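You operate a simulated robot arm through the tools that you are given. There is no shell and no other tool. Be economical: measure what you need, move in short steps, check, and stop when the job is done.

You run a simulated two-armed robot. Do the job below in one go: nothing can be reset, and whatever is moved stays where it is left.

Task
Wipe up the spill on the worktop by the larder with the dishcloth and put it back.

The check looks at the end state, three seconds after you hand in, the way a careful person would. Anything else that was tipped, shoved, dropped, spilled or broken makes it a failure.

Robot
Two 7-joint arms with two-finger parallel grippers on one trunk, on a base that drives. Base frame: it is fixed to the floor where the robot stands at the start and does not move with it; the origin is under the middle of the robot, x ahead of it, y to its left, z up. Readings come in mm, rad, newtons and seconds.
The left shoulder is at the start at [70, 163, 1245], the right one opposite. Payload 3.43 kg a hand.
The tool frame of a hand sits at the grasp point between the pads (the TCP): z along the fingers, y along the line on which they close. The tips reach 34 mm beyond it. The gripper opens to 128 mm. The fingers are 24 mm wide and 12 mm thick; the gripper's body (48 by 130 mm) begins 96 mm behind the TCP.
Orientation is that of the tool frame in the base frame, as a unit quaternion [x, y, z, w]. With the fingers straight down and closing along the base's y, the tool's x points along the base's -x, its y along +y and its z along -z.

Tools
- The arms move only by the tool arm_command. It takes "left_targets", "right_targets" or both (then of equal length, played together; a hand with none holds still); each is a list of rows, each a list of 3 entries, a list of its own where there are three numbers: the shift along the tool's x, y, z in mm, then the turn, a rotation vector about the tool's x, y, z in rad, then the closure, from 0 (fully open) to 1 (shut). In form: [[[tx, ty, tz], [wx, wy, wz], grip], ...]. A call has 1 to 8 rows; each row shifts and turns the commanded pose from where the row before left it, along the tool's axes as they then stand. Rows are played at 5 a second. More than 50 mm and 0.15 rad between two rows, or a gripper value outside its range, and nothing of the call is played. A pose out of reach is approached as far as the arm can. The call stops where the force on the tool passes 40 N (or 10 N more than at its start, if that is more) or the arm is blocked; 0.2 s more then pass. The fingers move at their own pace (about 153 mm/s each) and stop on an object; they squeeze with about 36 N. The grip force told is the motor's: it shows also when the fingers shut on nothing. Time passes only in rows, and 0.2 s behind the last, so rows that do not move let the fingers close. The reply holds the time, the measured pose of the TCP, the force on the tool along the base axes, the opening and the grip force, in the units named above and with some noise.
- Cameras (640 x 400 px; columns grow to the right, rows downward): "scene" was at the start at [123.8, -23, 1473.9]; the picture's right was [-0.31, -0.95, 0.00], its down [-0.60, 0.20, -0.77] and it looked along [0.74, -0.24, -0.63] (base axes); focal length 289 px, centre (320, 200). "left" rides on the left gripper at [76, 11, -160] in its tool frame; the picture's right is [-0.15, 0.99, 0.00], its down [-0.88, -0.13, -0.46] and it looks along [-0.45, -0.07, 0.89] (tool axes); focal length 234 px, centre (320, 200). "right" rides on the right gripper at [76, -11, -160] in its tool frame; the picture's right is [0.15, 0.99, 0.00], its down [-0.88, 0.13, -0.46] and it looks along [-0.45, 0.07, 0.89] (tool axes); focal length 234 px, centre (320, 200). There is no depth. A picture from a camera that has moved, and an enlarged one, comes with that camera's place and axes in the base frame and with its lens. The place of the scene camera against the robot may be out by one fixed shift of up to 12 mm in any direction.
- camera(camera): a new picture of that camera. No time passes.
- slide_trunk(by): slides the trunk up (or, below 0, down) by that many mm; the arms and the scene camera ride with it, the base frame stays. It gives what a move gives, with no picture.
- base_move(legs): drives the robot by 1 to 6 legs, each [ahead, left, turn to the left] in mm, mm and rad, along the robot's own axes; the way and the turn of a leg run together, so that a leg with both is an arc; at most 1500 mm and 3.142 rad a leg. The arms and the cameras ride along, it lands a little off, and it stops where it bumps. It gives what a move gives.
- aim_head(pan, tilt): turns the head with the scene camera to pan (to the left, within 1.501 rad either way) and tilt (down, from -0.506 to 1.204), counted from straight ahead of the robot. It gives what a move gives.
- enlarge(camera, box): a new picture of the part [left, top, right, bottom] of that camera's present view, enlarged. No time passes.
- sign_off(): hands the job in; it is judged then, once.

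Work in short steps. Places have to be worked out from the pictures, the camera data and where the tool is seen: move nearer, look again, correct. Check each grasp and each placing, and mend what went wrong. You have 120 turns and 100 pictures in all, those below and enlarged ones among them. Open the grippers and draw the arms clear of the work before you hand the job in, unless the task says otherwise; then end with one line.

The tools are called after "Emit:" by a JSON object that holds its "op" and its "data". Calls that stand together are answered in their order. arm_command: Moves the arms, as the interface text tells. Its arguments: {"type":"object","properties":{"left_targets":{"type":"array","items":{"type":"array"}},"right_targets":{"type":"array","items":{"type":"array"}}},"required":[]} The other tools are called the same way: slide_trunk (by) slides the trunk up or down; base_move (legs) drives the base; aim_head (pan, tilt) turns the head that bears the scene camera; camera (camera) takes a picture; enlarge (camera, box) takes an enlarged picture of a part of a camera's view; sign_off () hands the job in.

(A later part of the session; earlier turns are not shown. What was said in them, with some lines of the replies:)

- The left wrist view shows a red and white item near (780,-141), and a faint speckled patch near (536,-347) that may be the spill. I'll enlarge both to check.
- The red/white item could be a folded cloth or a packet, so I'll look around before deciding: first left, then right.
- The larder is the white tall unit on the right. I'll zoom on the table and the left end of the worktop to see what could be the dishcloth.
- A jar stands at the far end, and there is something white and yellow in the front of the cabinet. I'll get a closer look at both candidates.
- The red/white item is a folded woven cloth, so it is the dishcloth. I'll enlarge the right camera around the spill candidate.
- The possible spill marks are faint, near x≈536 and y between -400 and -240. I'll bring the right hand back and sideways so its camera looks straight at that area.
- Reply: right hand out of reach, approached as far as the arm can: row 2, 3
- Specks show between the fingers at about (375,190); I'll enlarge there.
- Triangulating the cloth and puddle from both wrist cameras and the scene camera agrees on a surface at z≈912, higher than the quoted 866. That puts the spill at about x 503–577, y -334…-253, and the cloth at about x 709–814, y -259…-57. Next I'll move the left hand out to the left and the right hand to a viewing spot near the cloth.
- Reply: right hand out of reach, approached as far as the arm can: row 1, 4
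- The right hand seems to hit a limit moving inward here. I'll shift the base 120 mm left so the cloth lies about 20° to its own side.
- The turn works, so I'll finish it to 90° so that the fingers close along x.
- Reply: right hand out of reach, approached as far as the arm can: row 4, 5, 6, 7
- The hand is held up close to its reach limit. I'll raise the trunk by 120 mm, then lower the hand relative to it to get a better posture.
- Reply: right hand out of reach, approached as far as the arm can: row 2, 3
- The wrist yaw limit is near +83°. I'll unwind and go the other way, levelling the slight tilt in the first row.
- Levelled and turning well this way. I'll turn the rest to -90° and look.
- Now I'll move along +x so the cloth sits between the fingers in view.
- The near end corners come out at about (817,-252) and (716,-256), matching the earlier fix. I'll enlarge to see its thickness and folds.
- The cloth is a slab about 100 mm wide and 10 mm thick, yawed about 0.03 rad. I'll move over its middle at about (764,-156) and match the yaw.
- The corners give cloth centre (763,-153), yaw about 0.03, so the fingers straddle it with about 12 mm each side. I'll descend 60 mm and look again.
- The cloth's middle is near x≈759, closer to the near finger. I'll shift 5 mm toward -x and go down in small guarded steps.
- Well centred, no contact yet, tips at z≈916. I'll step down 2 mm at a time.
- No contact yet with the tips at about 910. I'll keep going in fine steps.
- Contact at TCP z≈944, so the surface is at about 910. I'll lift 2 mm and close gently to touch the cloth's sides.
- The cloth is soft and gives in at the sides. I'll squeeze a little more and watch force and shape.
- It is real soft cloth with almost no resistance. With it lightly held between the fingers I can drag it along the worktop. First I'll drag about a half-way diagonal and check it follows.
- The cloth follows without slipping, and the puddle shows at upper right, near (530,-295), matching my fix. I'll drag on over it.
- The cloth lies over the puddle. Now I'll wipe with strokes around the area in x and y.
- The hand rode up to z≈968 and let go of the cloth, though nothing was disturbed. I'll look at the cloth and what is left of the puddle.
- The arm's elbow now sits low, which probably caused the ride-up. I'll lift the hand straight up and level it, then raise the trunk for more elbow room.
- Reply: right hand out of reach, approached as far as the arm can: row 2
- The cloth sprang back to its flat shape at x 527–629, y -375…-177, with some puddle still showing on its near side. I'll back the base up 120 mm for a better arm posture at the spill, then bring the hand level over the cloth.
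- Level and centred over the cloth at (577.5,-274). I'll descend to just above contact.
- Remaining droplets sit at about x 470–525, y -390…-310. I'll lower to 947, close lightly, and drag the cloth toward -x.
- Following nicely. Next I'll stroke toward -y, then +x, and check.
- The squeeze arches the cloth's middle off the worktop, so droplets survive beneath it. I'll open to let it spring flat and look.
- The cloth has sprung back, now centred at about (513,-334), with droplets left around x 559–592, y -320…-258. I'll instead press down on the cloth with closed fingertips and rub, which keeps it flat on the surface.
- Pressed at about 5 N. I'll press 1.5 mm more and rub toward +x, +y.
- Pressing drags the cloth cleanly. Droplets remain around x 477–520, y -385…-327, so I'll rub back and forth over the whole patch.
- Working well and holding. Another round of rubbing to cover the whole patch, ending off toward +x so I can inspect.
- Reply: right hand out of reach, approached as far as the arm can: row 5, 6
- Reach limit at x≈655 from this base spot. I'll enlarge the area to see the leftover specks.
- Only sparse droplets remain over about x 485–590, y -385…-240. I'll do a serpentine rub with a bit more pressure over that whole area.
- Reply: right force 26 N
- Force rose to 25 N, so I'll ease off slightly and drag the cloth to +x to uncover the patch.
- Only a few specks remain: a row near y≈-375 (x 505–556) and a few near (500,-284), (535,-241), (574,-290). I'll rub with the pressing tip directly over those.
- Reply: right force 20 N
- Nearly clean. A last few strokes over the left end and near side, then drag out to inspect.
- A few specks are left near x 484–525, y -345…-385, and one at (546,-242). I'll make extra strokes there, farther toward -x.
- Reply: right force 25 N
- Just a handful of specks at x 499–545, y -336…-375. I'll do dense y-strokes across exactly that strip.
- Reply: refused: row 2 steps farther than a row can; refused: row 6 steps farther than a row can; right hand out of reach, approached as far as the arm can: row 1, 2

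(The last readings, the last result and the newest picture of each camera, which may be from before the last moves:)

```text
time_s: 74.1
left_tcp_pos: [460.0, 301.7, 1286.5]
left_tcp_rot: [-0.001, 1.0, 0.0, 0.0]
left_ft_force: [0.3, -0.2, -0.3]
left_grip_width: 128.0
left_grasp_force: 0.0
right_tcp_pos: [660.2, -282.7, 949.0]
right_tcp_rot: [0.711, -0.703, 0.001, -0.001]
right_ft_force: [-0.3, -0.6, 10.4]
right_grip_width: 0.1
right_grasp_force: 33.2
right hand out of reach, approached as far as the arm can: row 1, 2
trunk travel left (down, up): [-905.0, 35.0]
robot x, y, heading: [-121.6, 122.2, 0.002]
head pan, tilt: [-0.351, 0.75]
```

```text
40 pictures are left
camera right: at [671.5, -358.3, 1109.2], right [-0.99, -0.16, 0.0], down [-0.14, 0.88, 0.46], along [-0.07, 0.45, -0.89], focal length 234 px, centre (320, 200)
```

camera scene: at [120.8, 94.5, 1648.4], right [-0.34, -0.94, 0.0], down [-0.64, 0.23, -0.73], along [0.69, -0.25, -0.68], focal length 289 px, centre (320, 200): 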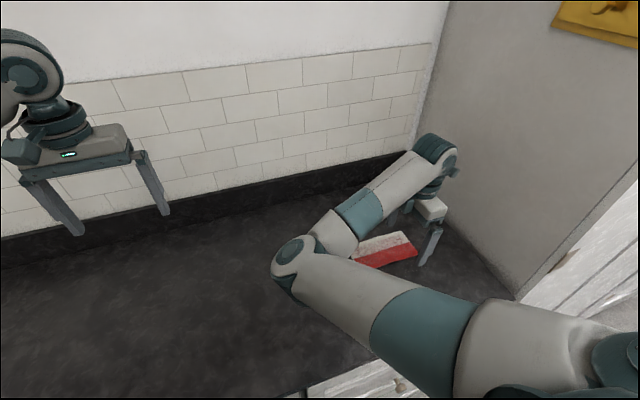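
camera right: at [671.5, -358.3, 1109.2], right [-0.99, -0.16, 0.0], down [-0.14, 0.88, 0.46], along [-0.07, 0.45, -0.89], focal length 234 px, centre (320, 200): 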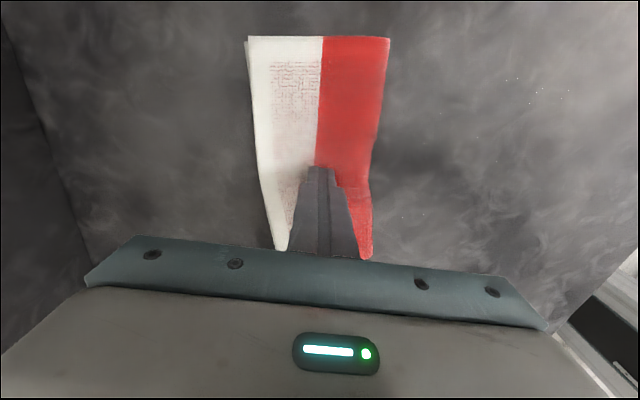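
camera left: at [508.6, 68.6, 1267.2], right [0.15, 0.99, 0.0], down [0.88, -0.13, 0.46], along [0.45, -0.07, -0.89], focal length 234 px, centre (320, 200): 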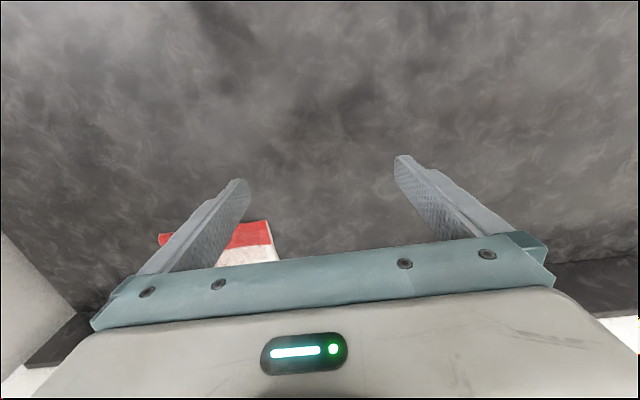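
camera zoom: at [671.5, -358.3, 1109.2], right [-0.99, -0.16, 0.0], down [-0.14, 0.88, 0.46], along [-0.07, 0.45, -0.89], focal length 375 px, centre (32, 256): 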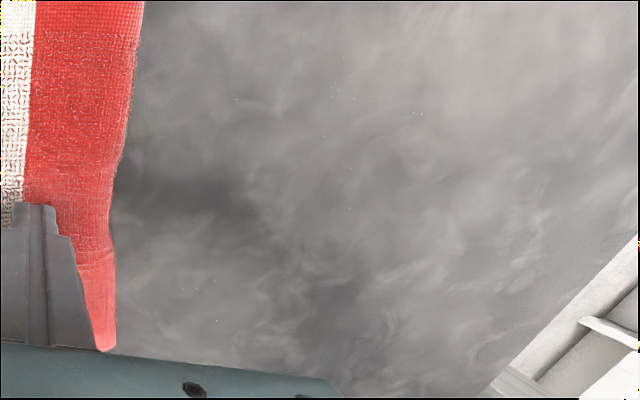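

Two of those calls were refused for step size. I'll redo the dense strokes with smaller steps.

Emit:
{"op": "arm_command", "data": {"right_targets": [[[35, 34, 0.5], [0, 0, 0], 1], [[35, 34, 0], [0, 0, 0], 1], [[35, 34, 0], [0, 0, 0], 1], [[-40, 8, 0], [0, 0, 0], 1], [[-35, 6, 0], [0, 0, 0], 1], [[40, 8, 0], [0, 0, 0], 1], [[35, 6, 0], [0, 0, 0], 1], [[-40, 8, 0], [0, 0, 0], 1]]}}

Emit:
{"op": "arm_command", "data": {"right_targets": [[[-35, 6, 0], [0, 0, 0], 1], [[40, 8, 0], [0, 0, 0], 1], [[35, 6, 0], [0, 0, 0], 1], [[-40, 8, 0], [0, 0, 0], 1], [[-35, 6, 0], [0, 0, 0], 1], [[-40, -10, 0], [0, 0, 0], 1], [[-35, -25, 0], [0, 0, 0], 1], [[0, -30, 0], [0, 0, 0], 1]]}}

Emit:
{"op": "arm_command", "data": {"right_targets": [[[0, -25, 0], [0, 0, 0], 1], [[10, -35, 0], [0, 0, 0], 1], [[20, -35, 0], [0, 0, 0], 1], [[20, -15, 0], [0, 0, 0], 1], [[0, 0, 0], [0, 0, 0], 1]]}}

Emit:
{"op": "enlarge", "data": {"camera": "right", "box": [380, 40, 620, 290]}}

```text
time_s: 75.9
left_tcp_pos: [460.2, 303.9, 1287.2]
left_tcp_rot: [-0.001, 1.0, -0.002, 0.001]
left_ft_force: [0.9, 0.5, -0.5]
left_grip_width: 128.0
left_grasp_force: 0.0
right_tcp_pos: [521.8, -347.6, 949.2]
right_tcp_rot: [0.71, -0.704, 0.003, 0.0]
right_ft_force: [-1.0, -2.7, 9.6]
right_grip_width: 0.1
right_grasp_force: 33.0
trunk travel left (down, up): [-905.0, 35.0]
robot x, y, heading: [-121.4, 117.0, -0.002]
head pan, tilt: [-0.351, 0.75]
```

```text
time_s: 77.7
left_tcp_pos: [462.4, 300.1, 1287.0]
left_tcp_rot: [0.0, 1.0, 0.0, -0.001]
left_ft_force: [0.2, -0.3, -1.0]
left_grip_width: 128.3
left_grasp_force: 0.0
right_tcp_pos: [553.8, -237.9, 949.6]
right_tcp_rot: [0.711, -0.703, 0.0, -0.003]
right_ft_force: [-1.6, 2.8, 13.8]
right_grip_width: 0.2
right_grasp_force: 32.9
trunk travel left (down, up): [-905.0, 35.0]
robot x, y, heading: [-117.8, 116.4, -0.001]
head pan, tilt: [-0.351, 0.75]
```

```text
time_s: 78.9
left_tcp_pos: [461.0, 301.4, 1287.8]
left_tcp_rot: [-0.001, 1.0, -0.001, 0.0]
left_ft_force: [0.4, -0.8, 0.8]
left_grip_width: 128.0
left_grasp_force: 0.1
right_tcp_pos: [659.4, -287.9, 949.5]
right_tcp_rot: [0.709, -0.705, 0.001, 0.0]
right_ft_force: [-0.4, -3.1, 9.4]
right_grip_width: 0.0
right_grasp_force: 32.8
right hand out of reach, approached as far as the arm can: row 4
trunk travel left (down, up): [-905.0, 35.0]
robot x, y, heading: [-120.9, 116.4, -0.002]
head pan, tilt: [-0.351, 0.75]
```

```text
1.60 times, centred on (500, 165) of right
camera zoom: at [669.6, -361.8, 1109.5], right [-0.99, -0.15, 0.0], down [-0.14, 0.88, 0.45], along [-0.07, 0.45, -0.89], focal length 375 px, centre (32, 256)
```

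zoom: 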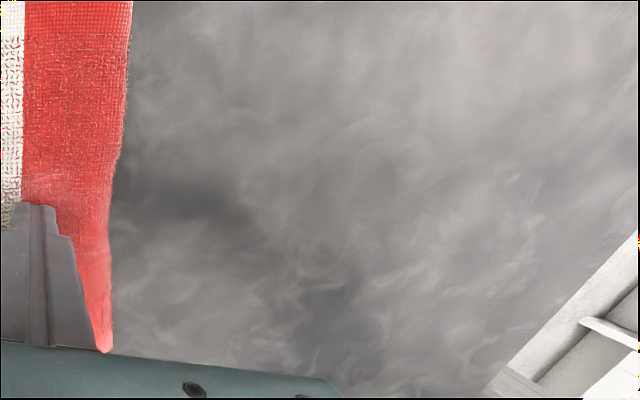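

The patch is now clean. I'll lift off the cloth, lower the trunk 60 mm, drive the base forward again 120 mm, and look at the cloth.

Emit:
{"op": "arm_command", "data": {"right_targets": [[[0, 0, -30], [0, 0, 0], 1], [[0, 0, -40], [0, 0, 0], 1], [[0, 0, -45], [0, 0, 0], 1], [[0, 0, -45], [0, 0, 0], 1], [[0, 0, 0], [0, 0, 0], 1]]}}

Emit:
{"op": "base_move", "data": {"legs": [[120, 0, 0]]}}

Emit:
{"op": "slide_trunk", "data": {"by": -60}}

Emit:
{"op": "camera", "data": {"camera": "right"}}

```text
time_s: 80.1
left_tcp_pos: [462.9, 298.7, 1287.2]
left_tcp_rot: [-0.001, 1.0, 0.001, 0.0]
left_ft_force: [-1.1, 0.1, 0.6]
left_grip_width: 128.0
left_grasp_force: 0.1
right_tcp_pos: [657.1, -285.7, 1110.0]
right_tcp_rot: [0.711, -0.704, 0.002, -0.002]
right_ft_force: [0.0, -0.3, -1.4]
right_grip_width: 0.2
right_grasp_force: 33.1
trunk travel left (down, up): [-905.0, 35.0]
robot x, y, heading: [-121.0, 119.4, 0.001]
head pan, tilt: [-0.351, 0.75]
```

```text
time_s: 81.3
left_tcp_pos: [579.6, 299.8, 1287.7]
left_tcp_rot: [-0.001, 1.0, 0.0, 0.001]
left_ft_force: [0.2, 0.1, -0.2]
left_grip_width: 127.9
left_grasp_force: 0.1
right_tcp_pos: [774.3, -287.2, 1110.9]
right_tcp_rot: [0.71, -0.704, 0.002, -0.002]
right_ft_force: [-0.5, -0.2, -0.6]
right_grip_width: 0.0
right_grasp_force: 33.0
trunk travel left (down, up): [-905.0, 35.0]
robot x, y, heading: [-2.8, 121.1, 0.001]
head pan, tilt: [-0.351, 0.75]
```

```text
time_s: 82.3
left_tcp_pos: [581.1, 298.7, 1227.5]
left_tcp_rot: [-0.001, 1.0, 0.0, 0.0]
left_ft_force: [-0.5, -0.3, -0.2]
left_grip_width: 128.1
left_grasp_force: 0.1
right_tcp_pos: [777.0, -286.9, 1051.2]
right_tcp_rot: [0.71, -0.704, 0.002, -0.002]
right_ft_force: [0.5, 0.3, 0.3]
right_grip_width: 0.0
right_grasp_force: 32.8
trunk travel left (down, up): [-845.0, 95.0]
robot x, y, heading: [-5.8, 118.7, 0.001]
head pan, tilt: [-0.351, 0.75]
```

```text
38 pictures are left
camera right: at [787.2, -362.6, 1210.9], right [-0.99, -0.16, 0.0], down [-0.14, 0.88, 0.46], along [-0.07, 0.45, -0.89], focal length 234 px, centre (320, 200)
```

right: 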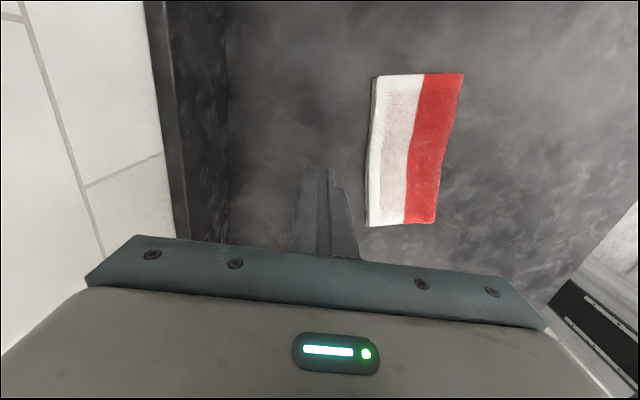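

The cloth lies flat, centred at (658,-289) and yawed about 0.2. I'll press on it with two spread tips (about 50 mm apart) so I can both turn and drag it back.

Emit:
{"op": "arm_command", "data": {"right_targets": [[[0, 40, 0], [0, 0, 0], 0.6], [[0, 40, 0], [0, 0, 0], 0.6], [[2, 38, 0], [0, 0, 0], 0.6], [[0, 0, 45], [0, 0, 0], 0.6], [[0, 0, 40], [0, 0, 0], 0.6], [[0, 0, 12], [0, 0, 0], 0.6], [[0, 0, 3], [0, 0, 0], 0.6], [[0, 0, 2], [0, 0, 0], 0.6]]}}

Emit:
{"op": "camera", "data": {"camera": "right"}}

```text
time_s: 84.1
left_tcp_pos: [580.9, 301.0, 1227.8]
left_tcp_rot: [-0.001, 1.0, 0.0, 0.0]
left_ft_force: [0.4, -0.6, 0.0]
left_grip_width: 127.8
left_grasp_force: 0.0
right_tcp_pos: [659.8, -289.6, 950.3]
right_tcp_rot: [0.71, -0.704, 0.003, -0.002]
right_ft_force: [1.9, -2.0, 8.1]
right_grip_width: 51.0
right_grasp_force: 0.0
trunk travel left (down, up): [-845.0, 95.0]
robot x, y, heading: [-2.4, 120.4, -0.001]
head pan, tilt: [-0.351, 0.75]
```

```text
37 pictures are left
camera right: at [670.6, -364.8, 1110.2], right [-0.99, -0.16, -0.01], down [-0.14, 0.88, 0.45], along [-0.07, 0.45, -0.89], focal length 234 px, centre (320, 200)
```

right: 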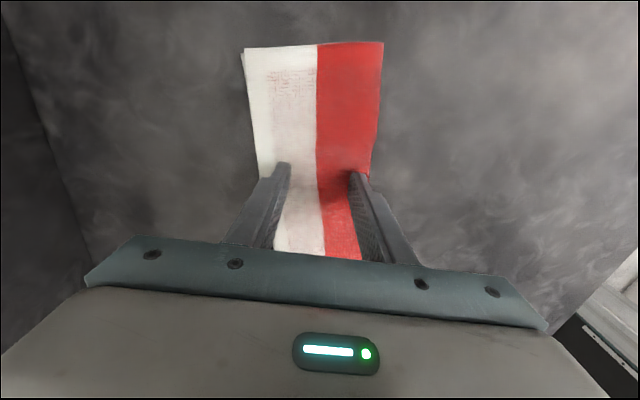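

Both tips press on the cloth at about 8 N. I'll turn it clockwise 0.17 rad, then drag about halfway back.

Emit:
{"op": "arm_command", "data": {"right_targets": [[[0, 0, 0.5], [0, 0, 0.045], 0.6], [[0, 0, 0], [0, 0, 0.045], 0.6], [[0, 0, 0], [0, 0, 0.04], 0.6], [[0, 0, 0], [0, 0, 0.04], 0.6], [[-25.3, -13.4, 0], [0, 0, 0], 0.6], [[-25.3, -13.4, 0], [0, 0, 0], 0.6], [[-25.3, -13.4, 0], [0, 0, 0], 0.6], [[0, 0, 0], [0, 0, 0], 0.6]]}}

Emit:
{"op": "camera", "data": {"camera": "right"}}

```text
time_s: 85.9
left_tcp_pos: [579.6, 299.5, 1228.5]
left_tcp_rot: [-0.001, 1.0, 0.0, 0.001]
left_ft_force: [0.8, 0.8, -0.1]
left_grip_width: 127.6
left_grasp_force: 0.1
right_tcp_pos: [709.4, -219.7, 949.9]
right_tcp_rot: [-0.649, 0.761, -0.002, 0.002]
right_ft_force: [-3.0, -2.9, 12.5]
right_grip_width: 51.2
right_grasp_force: 0.0
trunk travel left (down, up): [-845.0, 95.0]
robot x, y, heading: [-1.0, 116.6, -0.001]
head pan, tilt: [-0.351, 0.75]
```

```text
36 pictures are left
camera right: at [707.7, -297.5, 1109.4], right [-1.0, 0.01, 0.0], down [0.01, 0.89, 0.46], along [0.01, 0.46, -0.89], focal length 234 px, centre (320, 200)
```

right: 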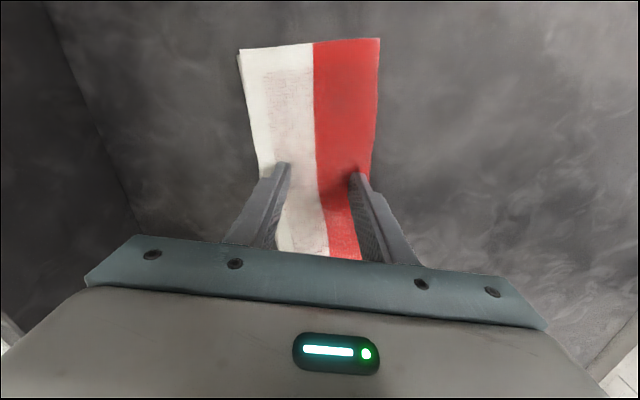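

It follows with the turn. I'll finish the drag to (763,-154).

Emit:
{"op": "arm_command", "data": {"right_targets": [[[-24.7, -14, 0], [0, 0, 0], 0.6], [[-24.7, -14, 0], [0, 0, 0], 0.6], [[-24.7, -14, 0], [0, 0, 0], 0.6], [[0, 0, 0], [0, 0, 0], 0.6]]}}

Emit:
{"op": "arm_command", "data": {"right_targets": [[[0, 0, -5], [0, 0, 0], 0.6], [[0, 0, -40], [0, 0, 0], 0.6], [[0, 0, -40], [0, 0, 0], 0.6], [[40, 0, 0], [0, 0, 0], 0.6], [[0, 0, 0], [0, 0, 0], 0.6]]}}

Emit:
{"op": "camera", "data": {"camera": "right"}}

```text
time_s: 86.9
left_tcp_pos: [580.2, 299.5, 1227.2]
left_tcp_rot: [-0.001, 1.0, 0.0, 0.001]
left_ft_force: [0.9, -1.1, 0.6]
left_grip_width: 127.9
left_grasp_force: 0.2
right_tcp_pos: [762.9, -156.4, 949.0]
right_tcp_rot: [-0.648, 0.762, -0.002, 0.002]
right_ft_force: [-2.4, -2.0, 10.1]
right_grip_width: 51.1
right_grasp_force: 0.0
trunk travel left (down, up): [-845.0, 95.0]
robot x, y, heading: [-3.0, 118.9, -0.002]
head pan, tilt: [-0.351, 0.75]
```

```text
time_s: 88.1
left_tcp_pos: [582.0, 299.2, 1226.5]
left_tcp_rot: [-0.002, 1.0, 0.0, 0.001]
left_ft_force: [0.0, -0.2, -0.2]
left_grip_width: 128.1
left_grasp_force: 0.0
right_tcp_pos: [755.9, -192.7, 1035.1]
right_tcp_rot: [-0.648, 0.762, -0.001, 0.001]
right_ft_force: [-0.5, -0.8, -0.2]
right_grip_width: 51.3
right_grasp_force: 0.1
trunk travel left (down, up): [-845.0, 95.0]
robot x, y, heading: [-4.6, 119.2, 0.002]
head pan, tilt: [-0.351, 0.75]
```

```text
35 pictures are left
camera right: at [753.9, -270.0, 1194.4], right [-1.0, 0.01, 0.0], down [0.01, 0.89, 0.46], along [0.01, 0.46, -0.89], focal length 234 px, centre (320, 200)
```

right: 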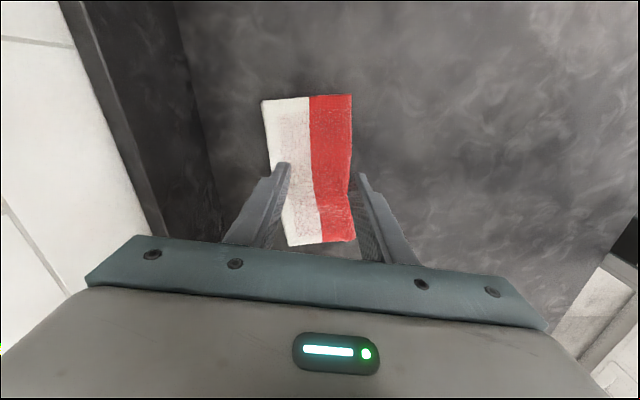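

The cloth corners are within about 6 mm of where they were at the start. Now I'll raise the hand, open it and back off, viewing the wiped area for a last check.

Emit:
{"op": "arm_command", "data": {"right_targets": [[[0, 0, -45], [0, 0, 0], 0.6], [[40, 0, -20], [0, 0, 0], 0.3], [[40, 10, 0], [0, 0, 0], 0], [[40, 25, 0], [0, 0, 0], 0], [[30, 35, 0], [0, 0, 0], 0], [[0, 0, 0], [0, 0, 0], 0]]}}

Emit:
{"op": "camera", "data": {"camera": "right"}}

Emit:
{"op": "camera", "data": {"camera": "scene"}}

```text
time_s: 89.5
left_tcp_pos: [582.2, 300.5, 1225.9]
left_tcp_rot: [-0.001, 1.0, 0.0, 0.0]
left_ft_force: [0.3, -0.8, 0.6]
left_grip_width: 127.9
left_grasp_force: 0.1
right_tcp_pos: [664.5, -331.0, 1098.4]
right_tcp_rot: [-0.649, 0.761, -0.001, 0.002]
right_ft_force: [0.7, 1.2, -0.5]
right_grip_width: 128.1
right_grasp_force: 0.1
trunk travel left (down, up): [-845.0, 95.0]
robot x, y, heading: [-1.8, 117.7, -0.004]
head pan, tilt: [-0.351, 0.75]
```

```text
34 pictures are left
camera right: at [662.2, -407.7, 1257.0], right [-1.0, 0.01, 0.0], down [0.01, 0.89, 0.46], along [0.01, 0.46, -0.89], focal length 234 px, centre (320, 200)
```

right: 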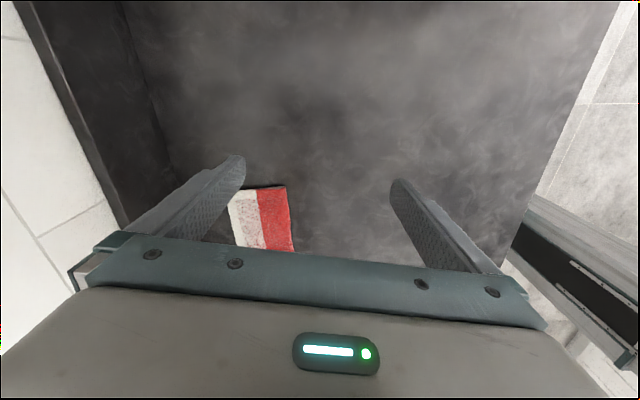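

```text
33 pictures are left
camera scene: at [120.0, 93.9, 1588.5], right [-0.34, -0.94, 0.0], down [-0.64, 0.23, -0.73], along [0.69, -0.25, -0.68], focal length 289 px, centre (320, 200)
```

scene: 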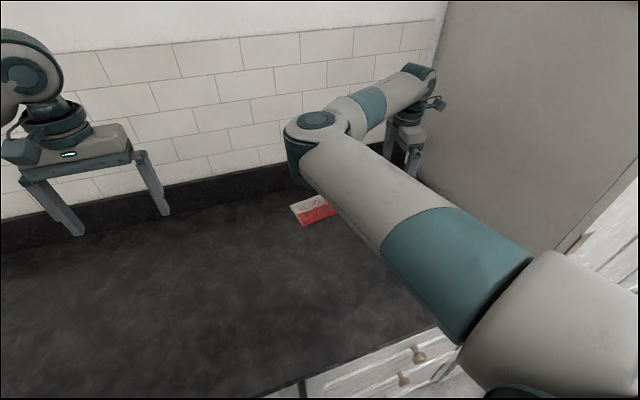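

I'll enlarge the formerly wet area for residue, and the cloth for its final shape.

Emit:
{"op": "enlarge", "data": {"camera": "right", "box": [270, 100, 510, 250]}}

Emit:
{"op": "enlarge", "data": {"camera": "right", "box": [300, 60, 500, 185]}}

Emit:
{"op": "enlarge", "data": {"camera": "right", "box": [200, 160, 330, 260]}}

```text
2.67 times, centred on (390, 175) of right
camera zoom: at [662.2, -407.7, 1257.0], right [-1.0, 0.01, 0.0], down [0.01, 0.89, 0.46], along [0.01, 0.46, -0.89], focal length 624 px, centre (133, 267)
```

zoom: 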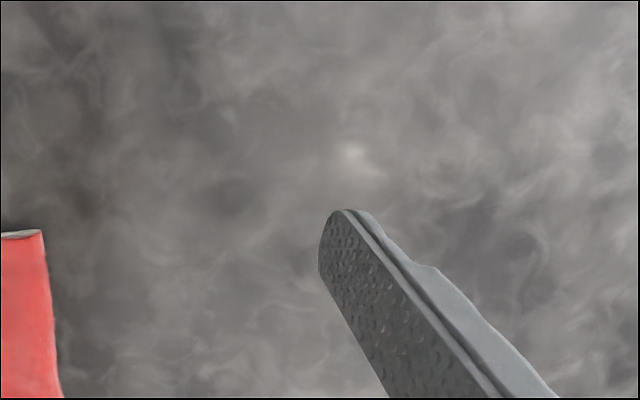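

```text
3.20 times, centred on (400, 122) of right
camera zoom: at [662.2, -407.7, 1257.0], right [-1.0, 0.01, 0.0], down [0.01, 0.89, 0.46], along [0.01, 0.46, -0.89], focal length 749 px, centre (64, 448)
```

zoom: 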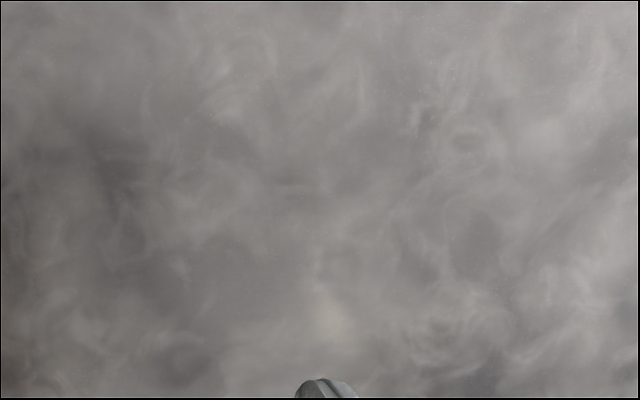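

```text
4.00 times, centred on (265, 210) of right
camera zoom: at [662.2, -407.7, 1257.0], right [-1.0, 0.01, 0.0], down [0.01, 0.89, 0.46], along [0.01, 0.46, -0.89], focal length 937 px, centre (540, 160)
```

zoom: 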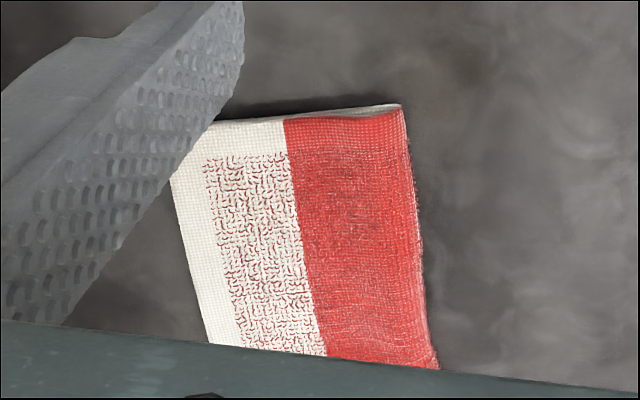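

The patch looks clean, except for a possible faint mark near (515,-386). I'll bring the camera closer to be sure.

Emit:
{"op": "arm_command", "data": {"right_targets": [[[40, 25, 0], [0, 0, 0], 0], [[40, 25, 10], [0, 0, 0], 0], [[30, 20, 40], [0, 0, 0], 0], [[0, 0, 40], [0, 0, 0], 0], [[0, 0, 0], [0, 0, 0], 0]]}}

Emit:
{"op": "enlarge", "data": {"camera": "right", "box": [270, 80, 510, 250]}}

Emit:
{"op": "enlarge", "data": {"camera": "right", "box": [250, 130, 410, 240]}}

```text
refused: row 3 steps farther than a row can; nothing moved
```

```text
2.35 times, centred on (390, 165) of right
camera zoom: at [662.2, -407.7, 1257.0], right [-1.0, 0.01, 0.0], down [0.01, 0.89, 0.46], along [0.01, 0.46, -0.89], focal length 551 px, centre (155, 282)
```

zoom: 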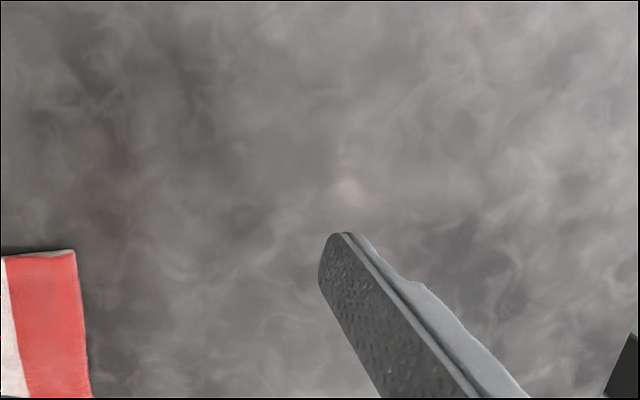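

```text
3.64 times, centred on (330, 185) of right
camera zoom: at [662.2, -407.7, 1257.0], right [-1.0, 0.01, 0.0], down [0.01, 0.89, 0.46], along [0.01, 0.46, -0.89], focal length 852 px, centre (284, 254)
```

zoom: 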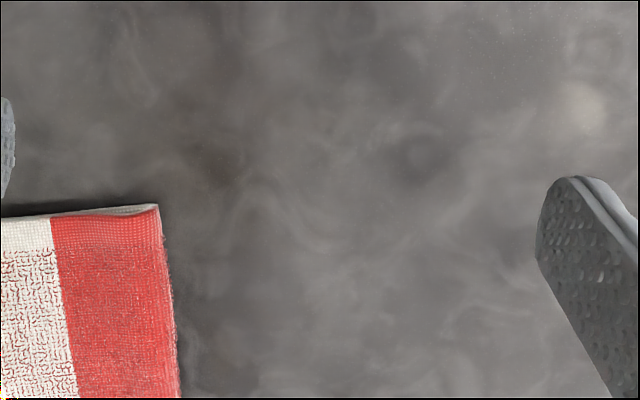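

A step was too large, so I'll repeat it with smaller ones.

Emit:
{"op": "arm_command", "data": {"right_targets": [[[30, 30, 0], [0, 0, 0], 0], [[30, 30, 0], [0, 0, 0], 0], [[20, 20, 20], [0, 0, 0], 0], [[0, 0, 40], [0, 0, 0], 0], [[0, 0, 0], [0, 0, 0], 0]]}}

Emit:
{"op": "camera", "data": {"camera": "right"}}

Emit:
{"op": "enlarge", "data": {"camera": "right", "box": [230, 90, 430, 250]}}

```text
time_s: 90.7
left_tcp_pos: [581.7, 299.9, 1227.1]
left_tcp_rot: [-0.001, 1.0, -0.001, 0.0]
left_ft_force: [0.3, 1.1, -0.4]
left_grip_width: 128.0
left_grasp_force: 0.0
right_tcp_pos: [570.4, -396.8, 1038.0]
right_tcp_rot: [-0.648, 0.762, -0.002, 0.001]
right_ft_force: [0.0, 0.1, -0.1]
right_grip_width: 128.1
right_grasp_force: 0.1
trunk travel left (down, up): [-845.0, 95.0]
robot x, y, heading: [-2.5, 121.1, -0.0]
head pan, tilt: [-0.351, 0.75]
```

```text
27 pictures are left
camera right: at [569.6, -473.6, 1197.3], right [-1.0, 0.01, 0.0], down [0.01, 0.89, 0.46], along [0.01, 0.46, -0.89], focal length 234 px, centre (320, 200)
```

right: 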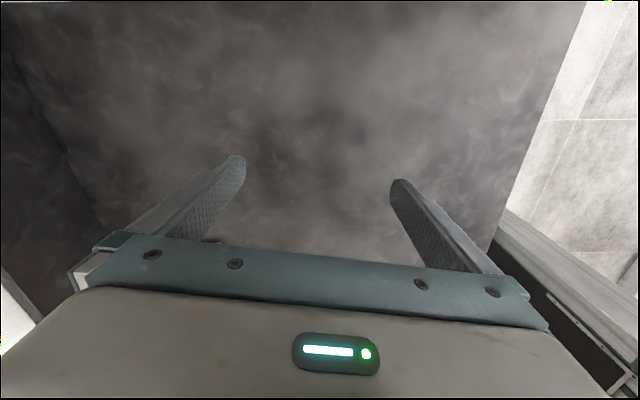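

```text
2.50 times, centred on (330, 170) of right
camera zoom: at [569.6, -473.6, 1197.3], right [-1.0, 0.01, 0.0], down [0.01, 0.89, 0.46], along [0.01, 0.46, -0.89], focal length 585 px, centre (295, 275)
```

zoom: 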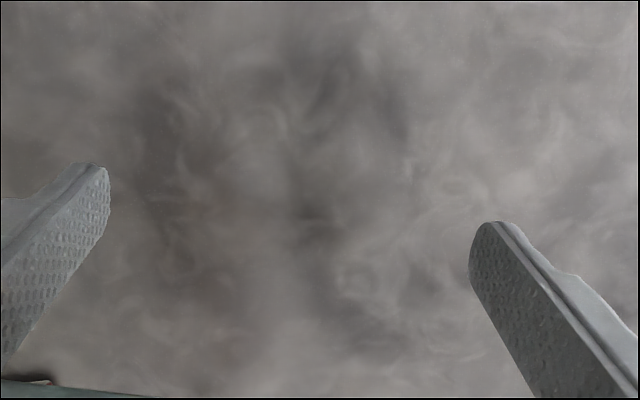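

There is a small light mark at about (412,165) of that zoom. One stronger zoom will show whether it is wet or just texture.

Emit:
{"op": "enlarge", "data": {"camera": "right", "box": [350, 120, 446, 180]}}

Emit:
{"op": "enlarge", "data": {"camera": "right", "box": [270, 120, 366, 180]}}

Emit:
{"op": "enlarge", "data": {"camera": "right", "box": [290, 180, 402, 250]}}

```text
6.67 times, centred on (398, 150) of right
camera zoom: at [569.6, -473.6, 1197.3], right [-1.0, 0.01, 0.0], down [0.01, 0.89, 0.46], along [0.01, 0.46, -0.89], focal length 1561 px, centre (-200, 533)
```

zoom: 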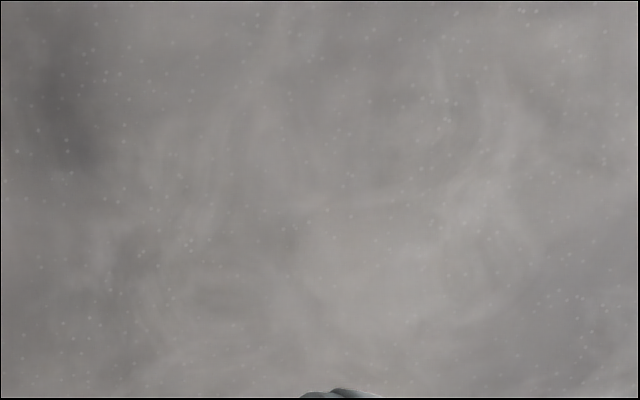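

```text
6.67 times, centred on (318, 150) of right
camera zoom: at [569.6, -473.6, 1197.3], right [-1.0, 0.01, 0.0], down [0.01, 0.89, 0.46], along [0.01, 0.46, -0.89], focal length 1561 px, centre (333, 533)
```

zoom: 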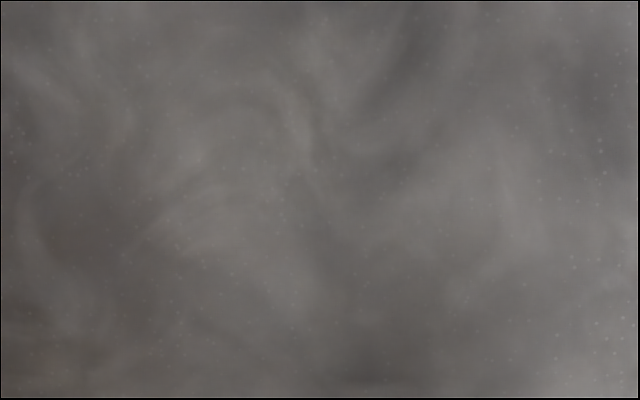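

```text
5.71 times, centred on (346, 215) of right
camera zoom: at [569.6, -473.6, 1197.3], right [-1.0, 0.01, 0.0], down [0.01, 0.89, 0.46], along [0.01, 0.46, -0.89], focal length 1338 px, centre (171, 114)
```

zoom: 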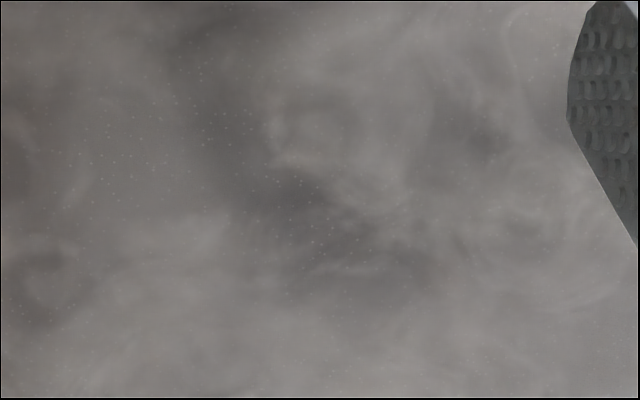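

Only the worktop's own even speckle shows, so the spill is gone and the cloth is back in place. I'll raise the right hand clear and hand in.

Emit:
{"op": "arm_command", "data": {"right_targets": [[[0, 0, -40], [0, 0, 0], 0], [[0, 0, -40], [0, 0, 0], 0], [[0, 0, 0], [0, 0, 0], 0]]}}

Emit:
{"op": "sign_off", "data": {}}

```text
time_s: 91.5
left_tcp_pos: [582.3, 298.8, 1226.2]
left_tcp_rot: [-0.001, 1.0, 0.001, 0.0]
left_ft_force: [-0.6, -0.6, 0.3]
left_grip_width: 128.1
left_grasp_force: 0.1
right_tcp_pos: [573.8, -396.1, 1117.2]
right_tcp_rot: [-0.648, 0.761, -0.001, 0.002]
right_ft_force: [-0.5, 0.5, -0.7]
right_grip_width: 127.9
right_grasp_force: 0.2
trunk travel left (down, up): [-845.0, 95.0]
robot x, y, heading: [0.1, 119.4, 0.003]
head pan, tilt: [-0.351, 0.75]
```

```text
The job is handed in.
```

I wiped the spill off the worktop by the larder, with no droplets left in the last close-up pictures, and put the dishcloth back flat within about 6 mm of where it lay; both grippers are open and raised clear.
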